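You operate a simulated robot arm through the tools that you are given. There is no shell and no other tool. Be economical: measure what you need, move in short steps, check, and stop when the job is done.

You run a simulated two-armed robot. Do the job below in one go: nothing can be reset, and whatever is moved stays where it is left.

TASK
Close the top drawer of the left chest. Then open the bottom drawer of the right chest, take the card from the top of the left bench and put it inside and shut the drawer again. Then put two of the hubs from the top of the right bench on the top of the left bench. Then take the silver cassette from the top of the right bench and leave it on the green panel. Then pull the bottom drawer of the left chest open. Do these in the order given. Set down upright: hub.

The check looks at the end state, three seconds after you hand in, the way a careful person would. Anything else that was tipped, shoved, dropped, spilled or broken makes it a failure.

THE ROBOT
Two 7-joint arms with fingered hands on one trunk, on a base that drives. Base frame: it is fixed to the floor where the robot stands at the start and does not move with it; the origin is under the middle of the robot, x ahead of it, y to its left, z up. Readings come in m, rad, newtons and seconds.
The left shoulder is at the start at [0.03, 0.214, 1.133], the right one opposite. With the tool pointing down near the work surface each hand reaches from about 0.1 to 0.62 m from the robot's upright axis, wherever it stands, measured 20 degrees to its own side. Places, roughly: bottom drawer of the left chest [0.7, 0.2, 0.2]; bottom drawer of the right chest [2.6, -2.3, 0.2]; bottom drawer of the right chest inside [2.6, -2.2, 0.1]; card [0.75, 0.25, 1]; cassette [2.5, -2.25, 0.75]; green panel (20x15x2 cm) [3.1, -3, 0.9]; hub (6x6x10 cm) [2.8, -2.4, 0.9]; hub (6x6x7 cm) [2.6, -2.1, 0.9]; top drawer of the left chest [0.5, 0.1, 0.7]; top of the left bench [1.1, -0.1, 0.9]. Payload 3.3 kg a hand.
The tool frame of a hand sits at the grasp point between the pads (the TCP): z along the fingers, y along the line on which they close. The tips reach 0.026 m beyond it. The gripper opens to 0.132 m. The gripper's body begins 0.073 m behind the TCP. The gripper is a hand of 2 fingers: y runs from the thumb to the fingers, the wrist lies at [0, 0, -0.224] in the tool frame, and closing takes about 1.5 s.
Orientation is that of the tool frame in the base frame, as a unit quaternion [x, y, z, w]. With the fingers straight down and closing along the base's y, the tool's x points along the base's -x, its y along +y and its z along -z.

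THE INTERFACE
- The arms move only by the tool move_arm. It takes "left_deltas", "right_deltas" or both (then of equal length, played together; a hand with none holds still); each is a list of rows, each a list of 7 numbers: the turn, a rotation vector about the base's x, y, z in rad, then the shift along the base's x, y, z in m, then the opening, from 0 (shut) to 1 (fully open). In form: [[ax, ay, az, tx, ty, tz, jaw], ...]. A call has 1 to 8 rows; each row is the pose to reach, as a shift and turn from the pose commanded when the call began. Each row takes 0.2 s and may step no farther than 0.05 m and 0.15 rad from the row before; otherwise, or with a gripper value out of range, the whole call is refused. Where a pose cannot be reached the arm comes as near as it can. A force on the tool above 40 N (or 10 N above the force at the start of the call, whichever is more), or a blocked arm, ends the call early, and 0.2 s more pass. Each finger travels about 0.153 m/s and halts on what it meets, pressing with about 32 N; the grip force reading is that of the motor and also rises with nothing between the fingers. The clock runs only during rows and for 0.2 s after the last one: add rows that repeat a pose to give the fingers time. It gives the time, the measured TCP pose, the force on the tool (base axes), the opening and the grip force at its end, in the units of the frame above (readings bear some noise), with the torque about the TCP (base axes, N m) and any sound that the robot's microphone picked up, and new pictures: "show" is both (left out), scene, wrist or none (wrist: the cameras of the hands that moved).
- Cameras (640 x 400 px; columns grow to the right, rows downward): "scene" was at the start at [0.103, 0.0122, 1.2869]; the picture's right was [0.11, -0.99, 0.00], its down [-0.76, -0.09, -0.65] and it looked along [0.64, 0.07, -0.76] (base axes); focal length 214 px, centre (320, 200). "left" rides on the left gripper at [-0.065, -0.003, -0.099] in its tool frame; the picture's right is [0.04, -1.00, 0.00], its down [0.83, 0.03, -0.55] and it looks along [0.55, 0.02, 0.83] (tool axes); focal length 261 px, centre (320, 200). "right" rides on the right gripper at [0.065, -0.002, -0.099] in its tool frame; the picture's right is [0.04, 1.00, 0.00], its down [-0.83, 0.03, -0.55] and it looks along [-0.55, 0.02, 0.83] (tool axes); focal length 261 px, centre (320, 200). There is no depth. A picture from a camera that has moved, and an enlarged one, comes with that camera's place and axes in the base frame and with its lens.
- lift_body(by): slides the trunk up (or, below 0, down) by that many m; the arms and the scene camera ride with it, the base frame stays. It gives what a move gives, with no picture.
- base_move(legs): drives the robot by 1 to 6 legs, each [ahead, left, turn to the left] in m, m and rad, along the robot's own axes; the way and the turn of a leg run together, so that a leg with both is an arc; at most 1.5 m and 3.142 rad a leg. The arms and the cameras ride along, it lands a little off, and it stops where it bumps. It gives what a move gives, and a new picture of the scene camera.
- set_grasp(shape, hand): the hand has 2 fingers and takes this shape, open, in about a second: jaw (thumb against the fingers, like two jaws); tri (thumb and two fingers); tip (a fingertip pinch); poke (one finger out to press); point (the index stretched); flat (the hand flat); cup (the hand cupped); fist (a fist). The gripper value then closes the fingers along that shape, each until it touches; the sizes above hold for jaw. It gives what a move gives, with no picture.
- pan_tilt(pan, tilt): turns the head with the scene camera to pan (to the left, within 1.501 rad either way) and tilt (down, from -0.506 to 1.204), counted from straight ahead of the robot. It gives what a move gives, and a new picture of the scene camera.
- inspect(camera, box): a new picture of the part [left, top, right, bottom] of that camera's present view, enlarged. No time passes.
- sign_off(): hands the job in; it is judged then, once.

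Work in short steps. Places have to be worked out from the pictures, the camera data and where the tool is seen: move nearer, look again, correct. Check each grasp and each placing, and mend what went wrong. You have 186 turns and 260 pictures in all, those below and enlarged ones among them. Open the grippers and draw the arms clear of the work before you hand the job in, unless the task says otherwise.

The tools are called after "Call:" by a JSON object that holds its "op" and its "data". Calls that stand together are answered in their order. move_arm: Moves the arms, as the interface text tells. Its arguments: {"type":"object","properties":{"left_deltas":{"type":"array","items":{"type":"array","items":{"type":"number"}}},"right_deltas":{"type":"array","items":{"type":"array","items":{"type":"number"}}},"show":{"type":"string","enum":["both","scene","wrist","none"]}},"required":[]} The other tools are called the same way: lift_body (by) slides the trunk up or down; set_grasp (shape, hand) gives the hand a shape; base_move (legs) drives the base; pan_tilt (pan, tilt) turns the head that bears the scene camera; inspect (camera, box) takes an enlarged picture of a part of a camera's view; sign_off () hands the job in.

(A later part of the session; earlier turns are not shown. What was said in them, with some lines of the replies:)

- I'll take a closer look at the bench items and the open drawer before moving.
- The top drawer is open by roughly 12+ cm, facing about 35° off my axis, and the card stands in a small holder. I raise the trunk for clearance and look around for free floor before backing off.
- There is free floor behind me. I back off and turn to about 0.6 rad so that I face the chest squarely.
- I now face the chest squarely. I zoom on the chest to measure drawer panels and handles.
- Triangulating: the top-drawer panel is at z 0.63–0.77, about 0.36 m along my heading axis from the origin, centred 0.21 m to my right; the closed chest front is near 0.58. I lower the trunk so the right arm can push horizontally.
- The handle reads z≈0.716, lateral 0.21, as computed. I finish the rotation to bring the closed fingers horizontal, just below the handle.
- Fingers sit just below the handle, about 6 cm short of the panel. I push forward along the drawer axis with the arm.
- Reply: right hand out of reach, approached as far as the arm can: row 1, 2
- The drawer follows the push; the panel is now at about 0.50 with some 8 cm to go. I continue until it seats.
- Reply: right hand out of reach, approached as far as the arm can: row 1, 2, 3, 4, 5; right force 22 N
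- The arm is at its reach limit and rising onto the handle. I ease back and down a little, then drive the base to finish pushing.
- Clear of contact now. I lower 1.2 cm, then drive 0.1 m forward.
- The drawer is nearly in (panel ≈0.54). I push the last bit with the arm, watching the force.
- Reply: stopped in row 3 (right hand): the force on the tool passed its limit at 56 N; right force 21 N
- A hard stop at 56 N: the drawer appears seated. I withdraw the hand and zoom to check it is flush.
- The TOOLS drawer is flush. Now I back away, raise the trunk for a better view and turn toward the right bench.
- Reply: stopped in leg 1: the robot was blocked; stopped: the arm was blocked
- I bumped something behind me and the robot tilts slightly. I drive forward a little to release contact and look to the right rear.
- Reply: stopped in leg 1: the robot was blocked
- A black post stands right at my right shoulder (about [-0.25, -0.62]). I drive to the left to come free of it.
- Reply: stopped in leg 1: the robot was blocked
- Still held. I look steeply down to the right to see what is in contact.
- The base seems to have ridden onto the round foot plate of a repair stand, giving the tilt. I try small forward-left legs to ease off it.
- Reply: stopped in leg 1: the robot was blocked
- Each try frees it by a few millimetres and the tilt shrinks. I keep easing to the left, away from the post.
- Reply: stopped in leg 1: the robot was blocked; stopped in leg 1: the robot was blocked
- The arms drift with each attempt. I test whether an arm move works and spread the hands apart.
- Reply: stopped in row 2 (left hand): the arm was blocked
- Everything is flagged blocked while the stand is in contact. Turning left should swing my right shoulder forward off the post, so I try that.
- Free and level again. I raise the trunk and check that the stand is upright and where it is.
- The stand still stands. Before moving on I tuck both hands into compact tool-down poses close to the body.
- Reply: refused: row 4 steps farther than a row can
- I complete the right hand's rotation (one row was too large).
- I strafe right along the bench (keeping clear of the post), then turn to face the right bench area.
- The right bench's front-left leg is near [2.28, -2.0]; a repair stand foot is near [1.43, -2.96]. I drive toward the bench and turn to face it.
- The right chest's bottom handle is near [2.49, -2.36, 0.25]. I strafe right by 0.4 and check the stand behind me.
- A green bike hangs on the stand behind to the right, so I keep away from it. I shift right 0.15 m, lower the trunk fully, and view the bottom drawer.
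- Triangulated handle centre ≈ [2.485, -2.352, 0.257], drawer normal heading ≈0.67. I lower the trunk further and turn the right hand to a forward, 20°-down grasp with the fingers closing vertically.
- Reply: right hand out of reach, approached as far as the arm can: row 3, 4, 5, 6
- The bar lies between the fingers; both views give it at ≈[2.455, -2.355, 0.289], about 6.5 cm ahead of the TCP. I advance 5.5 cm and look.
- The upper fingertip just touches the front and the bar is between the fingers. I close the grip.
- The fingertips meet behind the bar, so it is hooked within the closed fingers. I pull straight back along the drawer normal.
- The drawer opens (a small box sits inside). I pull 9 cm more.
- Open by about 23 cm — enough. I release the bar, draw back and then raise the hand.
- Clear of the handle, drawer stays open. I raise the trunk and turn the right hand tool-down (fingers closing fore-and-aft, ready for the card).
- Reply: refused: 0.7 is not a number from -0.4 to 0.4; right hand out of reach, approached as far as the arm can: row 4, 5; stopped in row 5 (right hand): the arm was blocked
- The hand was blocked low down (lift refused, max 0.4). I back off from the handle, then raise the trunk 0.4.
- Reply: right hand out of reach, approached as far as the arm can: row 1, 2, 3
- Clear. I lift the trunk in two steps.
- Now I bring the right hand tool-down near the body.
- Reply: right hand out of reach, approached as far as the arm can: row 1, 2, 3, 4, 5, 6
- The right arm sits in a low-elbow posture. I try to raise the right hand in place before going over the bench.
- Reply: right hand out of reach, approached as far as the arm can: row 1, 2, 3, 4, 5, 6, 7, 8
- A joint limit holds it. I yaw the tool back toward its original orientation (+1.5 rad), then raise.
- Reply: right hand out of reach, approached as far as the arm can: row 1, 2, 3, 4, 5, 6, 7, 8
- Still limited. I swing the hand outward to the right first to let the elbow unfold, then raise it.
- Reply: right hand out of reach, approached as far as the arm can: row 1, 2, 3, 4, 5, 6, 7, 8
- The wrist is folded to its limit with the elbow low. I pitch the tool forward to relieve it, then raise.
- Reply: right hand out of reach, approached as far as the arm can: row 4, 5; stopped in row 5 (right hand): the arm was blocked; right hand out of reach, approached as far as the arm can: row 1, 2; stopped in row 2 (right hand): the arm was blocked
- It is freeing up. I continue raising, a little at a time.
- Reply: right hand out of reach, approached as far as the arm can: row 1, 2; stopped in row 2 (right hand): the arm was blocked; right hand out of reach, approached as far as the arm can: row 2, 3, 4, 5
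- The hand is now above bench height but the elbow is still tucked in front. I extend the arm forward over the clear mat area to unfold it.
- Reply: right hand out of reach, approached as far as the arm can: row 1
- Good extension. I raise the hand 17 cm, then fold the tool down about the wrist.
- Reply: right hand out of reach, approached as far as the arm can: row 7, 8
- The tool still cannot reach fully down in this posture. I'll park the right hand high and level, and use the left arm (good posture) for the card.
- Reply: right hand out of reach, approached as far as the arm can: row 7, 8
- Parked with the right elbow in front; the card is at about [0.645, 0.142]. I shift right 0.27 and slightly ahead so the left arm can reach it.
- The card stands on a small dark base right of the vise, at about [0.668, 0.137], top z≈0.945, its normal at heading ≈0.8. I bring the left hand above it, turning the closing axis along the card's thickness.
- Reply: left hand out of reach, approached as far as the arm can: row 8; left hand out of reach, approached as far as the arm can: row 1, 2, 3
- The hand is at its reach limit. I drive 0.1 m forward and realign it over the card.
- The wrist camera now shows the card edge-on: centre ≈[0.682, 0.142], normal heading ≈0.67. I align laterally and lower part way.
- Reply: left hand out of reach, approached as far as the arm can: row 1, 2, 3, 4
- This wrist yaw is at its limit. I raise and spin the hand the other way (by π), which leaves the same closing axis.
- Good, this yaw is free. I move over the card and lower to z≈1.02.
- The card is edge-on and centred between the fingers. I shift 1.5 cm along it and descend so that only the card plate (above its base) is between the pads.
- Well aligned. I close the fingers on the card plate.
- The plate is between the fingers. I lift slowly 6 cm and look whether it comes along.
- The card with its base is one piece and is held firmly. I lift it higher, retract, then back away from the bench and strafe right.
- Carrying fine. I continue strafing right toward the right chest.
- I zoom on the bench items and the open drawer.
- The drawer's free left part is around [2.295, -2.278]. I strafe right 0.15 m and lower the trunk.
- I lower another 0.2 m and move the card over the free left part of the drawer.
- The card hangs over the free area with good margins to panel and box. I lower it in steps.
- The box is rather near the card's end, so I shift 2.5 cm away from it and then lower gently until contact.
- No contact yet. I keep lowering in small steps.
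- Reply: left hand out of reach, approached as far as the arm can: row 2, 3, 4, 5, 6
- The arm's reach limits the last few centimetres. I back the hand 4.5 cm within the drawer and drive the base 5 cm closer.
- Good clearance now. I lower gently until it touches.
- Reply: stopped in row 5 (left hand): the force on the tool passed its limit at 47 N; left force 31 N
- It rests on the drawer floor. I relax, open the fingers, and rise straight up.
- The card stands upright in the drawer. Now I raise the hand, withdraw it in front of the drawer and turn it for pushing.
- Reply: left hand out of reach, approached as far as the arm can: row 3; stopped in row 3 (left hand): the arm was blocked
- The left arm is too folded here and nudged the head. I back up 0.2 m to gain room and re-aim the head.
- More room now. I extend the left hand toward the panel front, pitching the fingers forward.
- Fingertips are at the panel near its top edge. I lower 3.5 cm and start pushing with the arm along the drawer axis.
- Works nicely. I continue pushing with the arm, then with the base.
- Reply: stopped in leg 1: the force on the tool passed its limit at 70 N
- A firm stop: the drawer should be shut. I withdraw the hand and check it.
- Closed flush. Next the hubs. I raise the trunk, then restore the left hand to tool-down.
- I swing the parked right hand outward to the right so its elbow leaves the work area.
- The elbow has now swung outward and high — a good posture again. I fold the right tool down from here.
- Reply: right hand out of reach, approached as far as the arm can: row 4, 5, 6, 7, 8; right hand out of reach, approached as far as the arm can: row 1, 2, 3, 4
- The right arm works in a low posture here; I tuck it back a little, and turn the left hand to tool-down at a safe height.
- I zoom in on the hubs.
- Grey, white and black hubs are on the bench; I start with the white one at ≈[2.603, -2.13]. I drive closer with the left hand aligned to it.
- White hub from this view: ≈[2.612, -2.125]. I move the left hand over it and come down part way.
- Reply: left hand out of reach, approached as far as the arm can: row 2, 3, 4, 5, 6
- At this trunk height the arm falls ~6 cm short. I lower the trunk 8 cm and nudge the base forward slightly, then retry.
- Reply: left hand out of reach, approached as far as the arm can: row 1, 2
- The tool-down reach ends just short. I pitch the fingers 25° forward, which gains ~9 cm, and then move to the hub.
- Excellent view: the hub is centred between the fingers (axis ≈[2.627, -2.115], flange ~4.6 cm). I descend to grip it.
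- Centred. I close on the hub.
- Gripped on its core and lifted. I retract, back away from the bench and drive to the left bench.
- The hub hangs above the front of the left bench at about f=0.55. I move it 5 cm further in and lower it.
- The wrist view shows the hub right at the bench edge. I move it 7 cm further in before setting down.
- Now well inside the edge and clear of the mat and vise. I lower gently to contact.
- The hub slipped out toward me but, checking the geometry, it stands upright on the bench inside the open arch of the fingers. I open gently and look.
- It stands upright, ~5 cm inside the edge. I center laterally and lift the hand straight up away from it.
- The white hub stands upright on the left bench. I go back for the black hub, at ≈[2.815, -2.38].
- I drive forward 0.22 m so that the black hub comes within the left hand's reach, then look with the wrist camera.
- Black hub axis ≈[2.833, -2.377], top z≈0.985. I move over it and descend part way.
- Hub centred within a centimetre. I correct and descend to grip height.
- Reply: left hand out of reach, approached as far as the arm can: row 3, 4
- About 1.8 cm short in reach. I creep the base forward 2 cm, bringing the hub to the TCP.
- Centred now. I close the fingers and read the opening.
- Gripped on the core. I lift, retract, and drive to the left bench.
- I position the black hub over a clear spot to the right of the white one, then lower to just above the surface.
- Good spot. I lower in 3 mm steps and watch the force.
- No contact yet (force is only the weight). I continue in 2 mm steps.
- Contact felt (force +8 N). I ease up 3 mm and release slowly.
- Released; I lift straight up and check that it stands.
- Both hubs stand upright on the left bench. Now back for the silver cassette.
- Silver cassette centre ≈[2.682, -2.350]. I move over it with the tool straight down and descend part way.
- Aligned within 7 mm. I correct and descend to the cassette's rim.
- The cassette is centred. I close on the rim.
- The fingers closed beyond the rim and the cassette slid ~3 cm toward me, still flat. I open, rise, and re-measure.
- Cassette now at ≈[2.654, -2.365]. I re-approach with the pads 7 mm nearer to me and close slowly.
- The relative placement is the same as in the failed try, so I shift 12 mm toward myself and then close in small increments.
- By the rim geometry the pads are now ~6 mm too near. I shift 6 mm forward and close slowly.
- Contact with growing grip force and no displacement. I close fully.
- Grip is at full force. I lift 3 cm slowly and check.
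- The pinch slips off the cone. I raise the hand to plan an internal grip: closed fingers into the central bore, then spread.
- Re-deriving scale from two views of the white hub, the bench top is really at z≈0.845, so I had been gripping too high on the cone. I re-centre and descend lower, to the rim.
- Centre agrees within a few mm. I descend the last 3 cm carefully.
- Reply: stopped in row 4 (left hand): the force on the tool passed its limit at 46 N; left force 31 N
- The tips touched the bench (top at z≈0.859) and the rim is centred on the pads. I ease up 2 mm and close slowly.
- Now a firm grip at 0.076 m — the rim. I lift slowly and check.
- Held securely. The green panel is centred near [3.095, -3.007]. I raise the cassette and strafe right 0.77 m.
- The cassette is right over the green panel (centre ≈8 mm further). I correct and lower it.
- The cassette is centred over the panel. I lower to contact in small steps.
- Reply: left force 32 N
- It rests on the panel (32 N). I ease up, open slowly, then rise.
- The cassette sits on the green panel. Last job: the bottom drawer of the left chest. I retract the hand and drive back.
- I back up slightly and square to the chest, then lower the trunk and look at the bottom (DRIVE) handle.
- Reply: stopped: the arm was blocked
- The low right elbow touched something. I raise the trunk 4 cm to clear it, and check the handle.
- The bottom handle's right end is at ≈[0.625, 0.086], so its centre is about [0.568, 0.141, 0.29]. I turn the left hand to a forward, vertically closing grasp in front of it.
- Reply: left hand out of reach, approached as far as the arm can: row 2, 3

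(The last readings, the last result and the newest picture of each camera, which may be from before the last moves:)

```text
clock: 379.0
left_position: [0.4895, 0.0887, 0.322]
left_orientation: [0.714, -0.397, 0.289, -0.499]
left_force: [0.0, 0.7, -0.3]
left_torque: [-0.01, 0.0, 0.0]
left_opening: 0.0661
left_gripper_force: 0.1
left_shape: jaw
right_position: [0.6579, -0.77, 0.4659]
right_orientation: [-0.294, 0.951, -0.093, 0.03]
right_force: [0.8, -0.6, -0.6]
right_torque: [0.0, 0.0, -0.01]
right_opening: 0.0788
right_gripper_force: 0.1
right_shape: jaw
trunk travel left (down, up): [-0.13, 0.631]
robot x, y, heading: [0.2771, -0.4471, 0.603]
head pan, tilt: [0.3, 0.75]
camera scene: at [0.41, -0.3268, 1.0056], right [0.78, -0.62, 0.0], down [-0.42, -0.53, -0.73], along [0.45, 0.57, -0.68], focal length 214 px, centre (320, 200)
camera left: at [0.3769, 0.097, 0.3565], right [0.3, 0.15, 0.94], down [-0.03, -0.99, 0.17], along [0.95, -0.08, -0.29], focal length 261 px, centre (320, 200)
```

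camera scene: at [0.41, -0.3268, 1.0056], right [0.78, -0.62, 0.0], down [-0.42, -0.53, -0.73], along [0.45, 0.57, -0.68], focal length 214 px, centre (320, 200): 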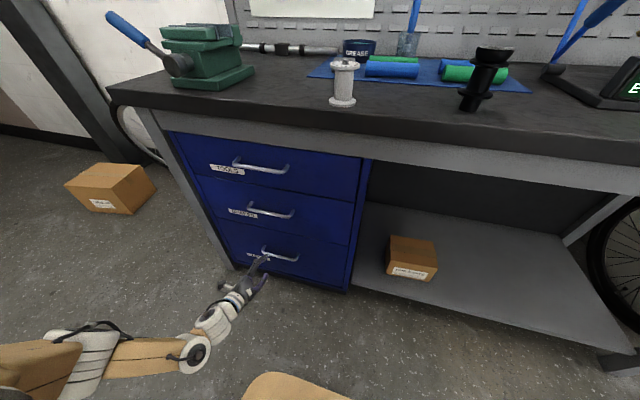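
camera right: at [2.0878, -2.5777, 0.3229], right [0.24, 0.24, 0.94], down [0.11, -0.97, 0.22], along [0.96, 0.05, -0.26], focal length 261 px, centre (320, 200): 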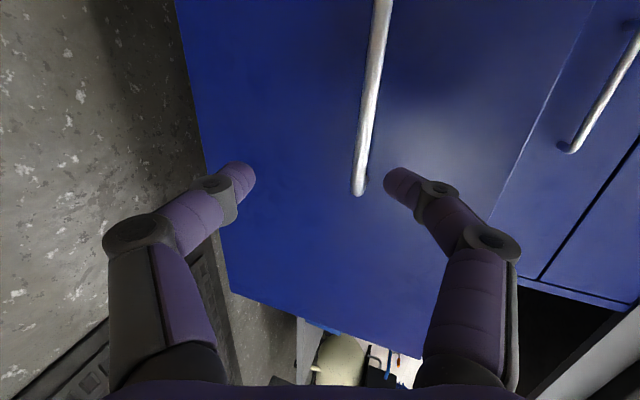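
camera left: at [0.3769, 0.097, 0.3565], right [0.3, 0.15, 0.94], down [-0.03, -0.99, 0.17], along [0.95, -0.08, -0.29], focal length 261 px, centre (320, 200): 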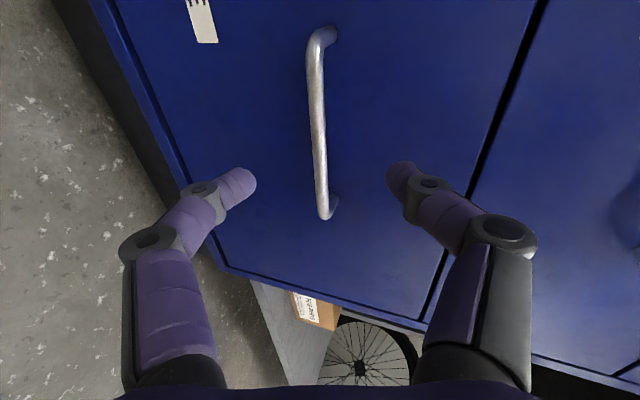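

The bar is centred between the fingers, at ≈[0.573, 0.135, 0.285]. I advance to it.

Call:
{"op": "move_arm", "data": {"left_deltas": [[0, 0, 0, 0.022, 0.015, -0.012, 0.5], [0, 0, 0, 0.045, 0.03, -0.024, 0.5], [0, 0, 0, 0.066, 0.045, -0.034, 0.5]], "show": "wrist"}}

```text
clock: 379.8
left_position: [0.5511, 0.1319, 0.287]
left_orientation: [0.714, -0.398, 0.29, -0.498]
left_force: [-23.0, -15.2, 6.2]
left_torque: [0.55, -0.77, 0.12]
left_opening: 0.0609
left_gripper_force: 0.1
left_shape: jaw
right_position: [0.6573, -0.768, 0.4651]
right_orientation: [-0.294, 0.951, -0.093, 0.031]
right_force: [0.6, -0.3, -0.2]
right_torque: [-0.02, -0.04, 0.02]
right_opening: 0.0791
right_gripper_force: 0.1
right_shape: jaw
trunk travel left (down, up): [-0.13, 0.631]
robot x, y, heading: [0.2782, -0.4449, 0.598]
head pan, tilt: [0.3, 0.75]
camera left: at [0.4384, 0.14, 0.3229], right [0.3, 0.15, 0.94], down [-0.03, -0.99, 0.17], along [0.95, -0.08, -0.29], focal length 261 px, centre (320, 200)
```

left: 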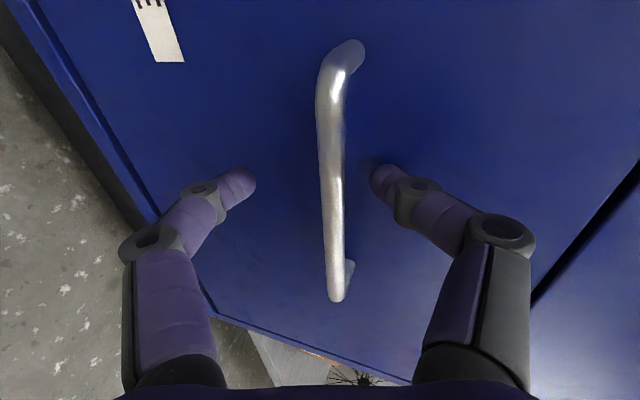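

Upper fingertip touches the drawer front; bar is between the fingers. I ease back 4 mm and close.

Call:
{"op": "move_arm", "data": {"left_deltas": [[0, 0, 0, -0.005, -0.003, 0, 0.3], [0, 0, 0, -0.005, -0.003, 0, 0], [0, 0, 0, -0.005, -0.003, 0, 0], [0, 0, 0, -0.005, -0.003, 0, 0], [0, 0, 0, -0.005, -0.003, 0, 0]], "show": "wrist"}}

```text
clock: 381.0
left_position: [0.5491, 0.1302, 0.2911]
left_orientation: [0.713, -0.399, 0.29, -0.499]
left_force: [1.9, 0.1, 0.4]
left_torque: [0.01, 0.0, 0.03]
left_opening: 0.0028
left_gripper_force: 32.1
left_shape: jaw
right_position: [0.6585, -0.7665, 0.4641]
right_orientation: [-0.293, 0.951, -0.093, 0.03]
right_force: [0.5, -0.4, 0.1]
right_torque: [0.02, 0.01, 0.02]
right_opening: 0.0791
right_gripper_force: 0.1
right_shape: jaw
trunk travel left (down, up): [-0.13, 0.631]
robot x, y, heading: [0.2808, -0.4463, 0.603]
head pan, tilt: [0.3, 0.75]
camera left: at [0.4358, 0.1389, 0.324], right [0.3, 0.15, 0.94], down [-0.03, -0.99, 0.17], along [0.95, -0.08, -0.29], focal length 261 px, centre (320, 200)
```

left: 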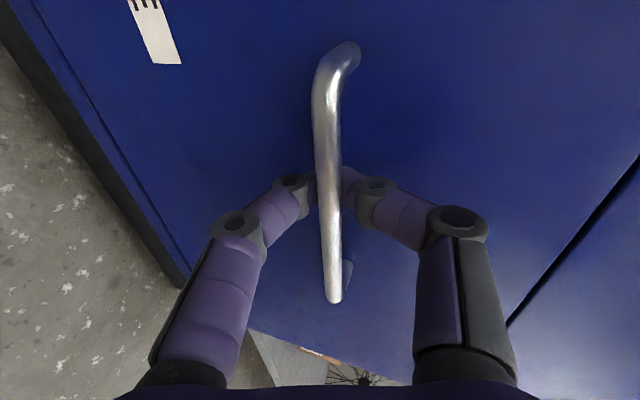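

The bar is hooked. I pull straight back along the drawer axis.

Call:
{"op": "move_arm", "data": {"left_deltas": [[0, 0, 0, -0.015, -0.01, 0, 0], [0, 0, 0, -0.035, -0.024, 0, 0], [0, 0, 0, -0.055, -0.037, 0, 0], [0, 0, 0, -0.076, -0.051, 0, 0], [0, 0, 0, -0.097, -0.065, 0, 0], [0, 0, 0, -0.118, -0.079, 0, 0]], "show": "both"}}

```text
clock: 382.4
left_position: [0.4304, 0.052, 0.2914]
left_orientation: [0.714, -0.398, 0.288, -0.499]
left_force: [-1.2, 0.9, -1.2]
left_torque: [0.01, 0.0, -0.01]
left_opening: 0.0031
left_gripper_force: 32.0
left_shape: jaw
right_position: [0.658, -0.7681, 0.4636]
right_orientation: [-0.293, 0.951, -0.093, 0.03]
right_force: [0.7, 0.0, -0.2]
right_torque: [0.01, -0.01, -0.02]
right_opening: 0.0791
right_gripper_force: 0.1
right_shape: jaw
trunk travel left (down, up): [-0.13, 0.631]
robot x, y, heading: [0.2818, -0.4435, 0.602]
head pan, tilt: [0.3, 0.75]
camera scene: at [0.41, -0.3269, 1.0056], right [0.78, -0.62, 0.0], down [-0.42, -0.53, -0.73], along [0.45, 0.57, -0.68], focal length 214 px, centre (320, 200)
camera left: at [0.3172, 0.0601, 0.3249], right [0.3, 0.15, 0.94], down [-0.03, -0.99, 0.17], along [0.95, -0.08, -0.29], focal length 261 px, centre (320, 200)
```

scene: 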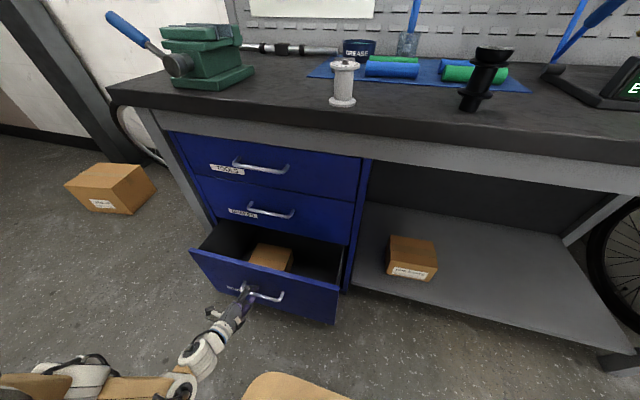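
left: 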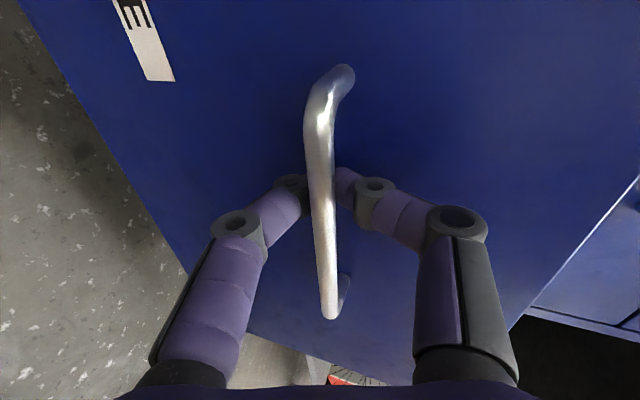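

Opening well. I pull about 10 cm further so it is clearly open.

Call:
{"op": "move_arm", "data": {"left_deltas": [[0, 0, 0, -0.02, -0.013, 0, 0], [0, 0, 0, -0.04, -0.027, 0, 0], [0, 0, 0, -0.06, -0.04, 0, 0], [0, 0, 0, -0.08, -0.054, 0, 0]], "show": "scene"}}

```text
clock: 383.4
left_position: [0.3513, -0.0018, 0.2883]
left_orientation: [0.715, -0.398, 0.288, -0.497]
left_force: [-0.7, -0.9, 0.0]
left_torque: [0.01, 0.02, -0.01]
left_opening: 0.0032
left_gripper_force: 32.1
left_shape: jaw
right_position: [0.6575, -0.7669, 0.4639]
right_orientation: [-0.293, 0.951, -0.093, 0.03]
right_force: [-0.4, -0.5, 0.7]
right_torque: [0.01, -0.01, -0.02]
right_opening: 0.0792
right_gripper_force: 0.0
right_shape: jaw
trunk travel left (down, up): [-0.13, 0.631]
robot x, y, heading: [0.2811, -0.4487, 0.599]
head pan, tilt: [0.3, 0.75]
camera scene: at [0.41, -0.3269, 1.0056], right [0.78, -0.62, 0.0], down [-0.42, -0.53, -0.73], along [0.45, 0.57, -0.68], focal length 214 px, centre (320, 200)
```

scene: 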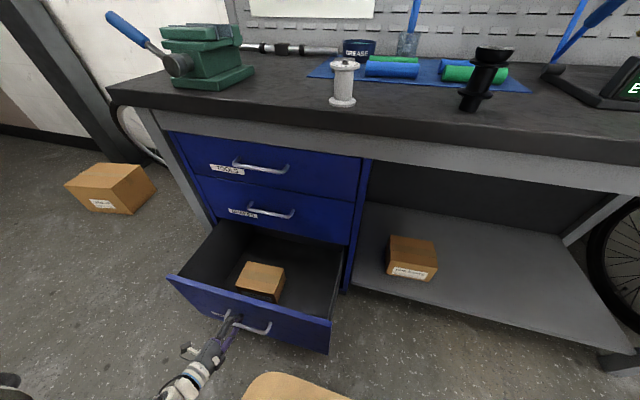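

The drawer is open ~24 cm. I open the fingers and withdraw the hand.

Call:
{"op": "move_arm", "data": {"left_deltas": [[0, 0, 0, 0, 0, 0, 0.25], [0, 0, 0, 0, 0, 0, 0.5], [0, 0, 0, -0.015, -0.01, 0, 0.5], [0, 0, 0, -0.032, -0.022, 0, 0.5], [0, 0, 0, -0.05, -0.034, 0, 0.5], [0, 0, 0, -0.06, -0.04, 0, 0.5]], "show": "both"}}

```text
clock: 384.8
left_position: [0.2923, -0.0412, 0.2903]
left_orientation: [0.713, -0.398, 0.29, -0.498]
left_force: [0.7, -0.9, -0.7]
left_torque: [-0.02, 0.02, 0.03]
left_opening: 0.0656
left_gripper_force: 0.0
left_shape: jaw
right_position: [0.6575, -0.7675, 0.4647]
right_orientation: [-0.294, 0.951, -0.093, 0.03]
right_force: [0.1, 0.2, 0.5]
right_torque: [0.01, 0.0, -0.01]
right_opening: 0.079
right_gripper_force: 0.0
right_shape: jaw
trunk travel left (down, up): [-0.13, 0.631]
robot x, y, heading: [0.2794, -0.4449, 0.594]
head pan, tilt: [0.3, 0.75]
camera scene: at [0.4101, -0.3268, 1.0056], right [0.78, -0.62, 0.0], down [-0.42, -0.53, -0.73], along [0.46, 0.57, -0.68], focal length 214 px, centre (320, 200)
camera left: at [0.1785, -0.033, 0.3234], right [0.3, 0.15, 0.94], down [-0.03, -0.99, 0.17], along [0.95, -0.08, -0.29], focal length 261 px, centre (320, 200)
```

scene: 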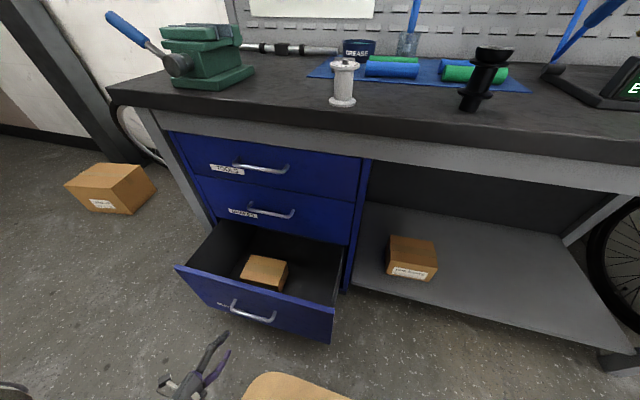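
left: 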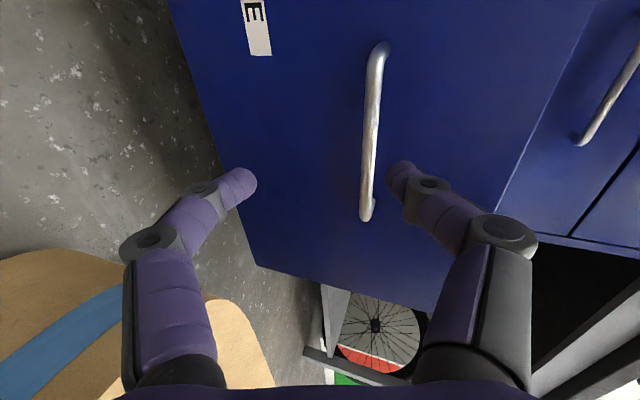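

Clear of the handle. I draw the hand a bit further back and check the hubs and drawer once more.

Call:
{"op": "move_arm", "data": {"left_deltas": [[0, 0, 0, -0.025, -0.01, 0.01, 0.5], [0, 0, 0, -0.05, -0.02, 0.03, 0.5]], "show": "none"}}

Call:
{"op": "pan_tilt", "data": {"pan": 0.1, "tilt": 0.5}}

Call:
{"op": "inspect", "data": {"camera": "scene", "box": [150, 120, 450, 320]}}

```text
clock: 385.4
left_position: [0.2401, -0.0613, 0.318]
left_orientation: [0.714, -0.399, 0.289, -0.498]
left_force: [-0.7, 0.5, -0.3]
left_torque: [0.0, 0.01, 0.02]
left_opening: 0.0654
left_gripper_force: 0.1
left_shape: jaw
right_position: [0.6583, -0.7686, 0.4644]
right_orientation: [-0.294, 0.951, -0.093, 0.03]
right_force: [-0.8, -0.4, -0.4]
right_torque: [-0.02, 0.01, -0.01]
right_opening: 0.0789
right_gripper_force: 0.1
right_shape: jaw
trunk travel left (down, up): [-0.13, 0.631]
robot x, y, heading: [0.281, -0.4492, 0.598]
head pan, tilt: [0.3, 0.75]
```

```text
clock: 386.2
left_position: [0.2408, -0.0629, 0.3184]
left_orientation: [0.713, -0.398, 0.29, -0.499]
left_force: [-0.6, 0.1, 0.3]
left_torque: [0.01, -0.04, -0.01]
left_opening: 0.0654
left_gripper_force: 0.1
left_shape: jaw
right_position: [0.6586, -0.7694, 0.4653]
right_orientation: [-0.293, 0.951, -0.093, 0.03]
right_force: [0.2, 0.4, 0.2]
right_torque: [0.0, 0.04, -0.01]
right_opening: 0.0791
right_gripper_force: 0.0
right_shape: jaw
trunk travel left (down, up): [-0.13, 0.631]
robot x, y, heading: [0.2845, -0.4431, 0.599]
head pan, tilt: [0.099, 0.499]
camera scene: at [0.4281, -0.3332, 1.0275], right [0.64, -0.77, 0.0], down [-0.37, -0.31, -0.88], along [0.67, 0.56, -0.48], focal length 214 px, centre (320, 200)
```

scene: 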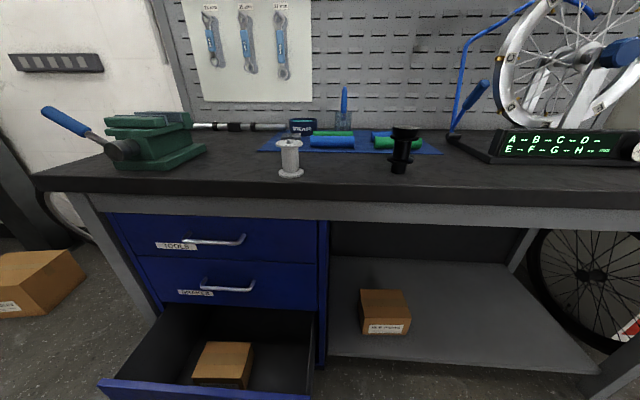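

```text
2.00 times, centred on (300, 220) of scene
camera zoom: at [0.4281, -0.3332, 1.0275], right [0.64, -0.77, 0.0], down [-0.37, -0.31, -0.88], along [0.67, 0.56, -0.48], focal length 429 px, centre (360, 160)
```

zoom: 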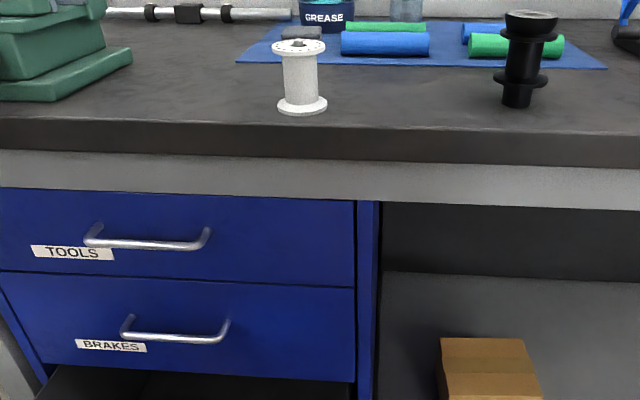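

Both hubs are upright, the TOOLS drawer is shut, the bottom drawer is open, and both grippers are open and clear. I hand in.

Call:
{"op": "sign_off", "data": {}}

```text
The job is handed in.
```

I did all five steps in the order given and handed the job in. My last look at each one showed it in place.

- **Left chest, top drawer:** closed flush.
- **Card:** standing in the bottom drawer of the right chest, and the drawer is shut again. It was fixed to its small base, so that went in with it.
- **Hubs:** the white and the black hub stand upright on the left bench. The white one slipped as I set it down, so it sits only 2–3 cm from the front edge.
- **Silver cassette:** on the green panel, roughly centred. It slid a few centimetres across the bench before I got a firm grip.
- **Left chest, bottom drawer:** pulled open by about 20 cm.

While backing away early on, the robot ran onto the foot of a repair stand and was stuck for a few seconds. The stand was still upright when I drove off, but I did not measure whether it had moved.
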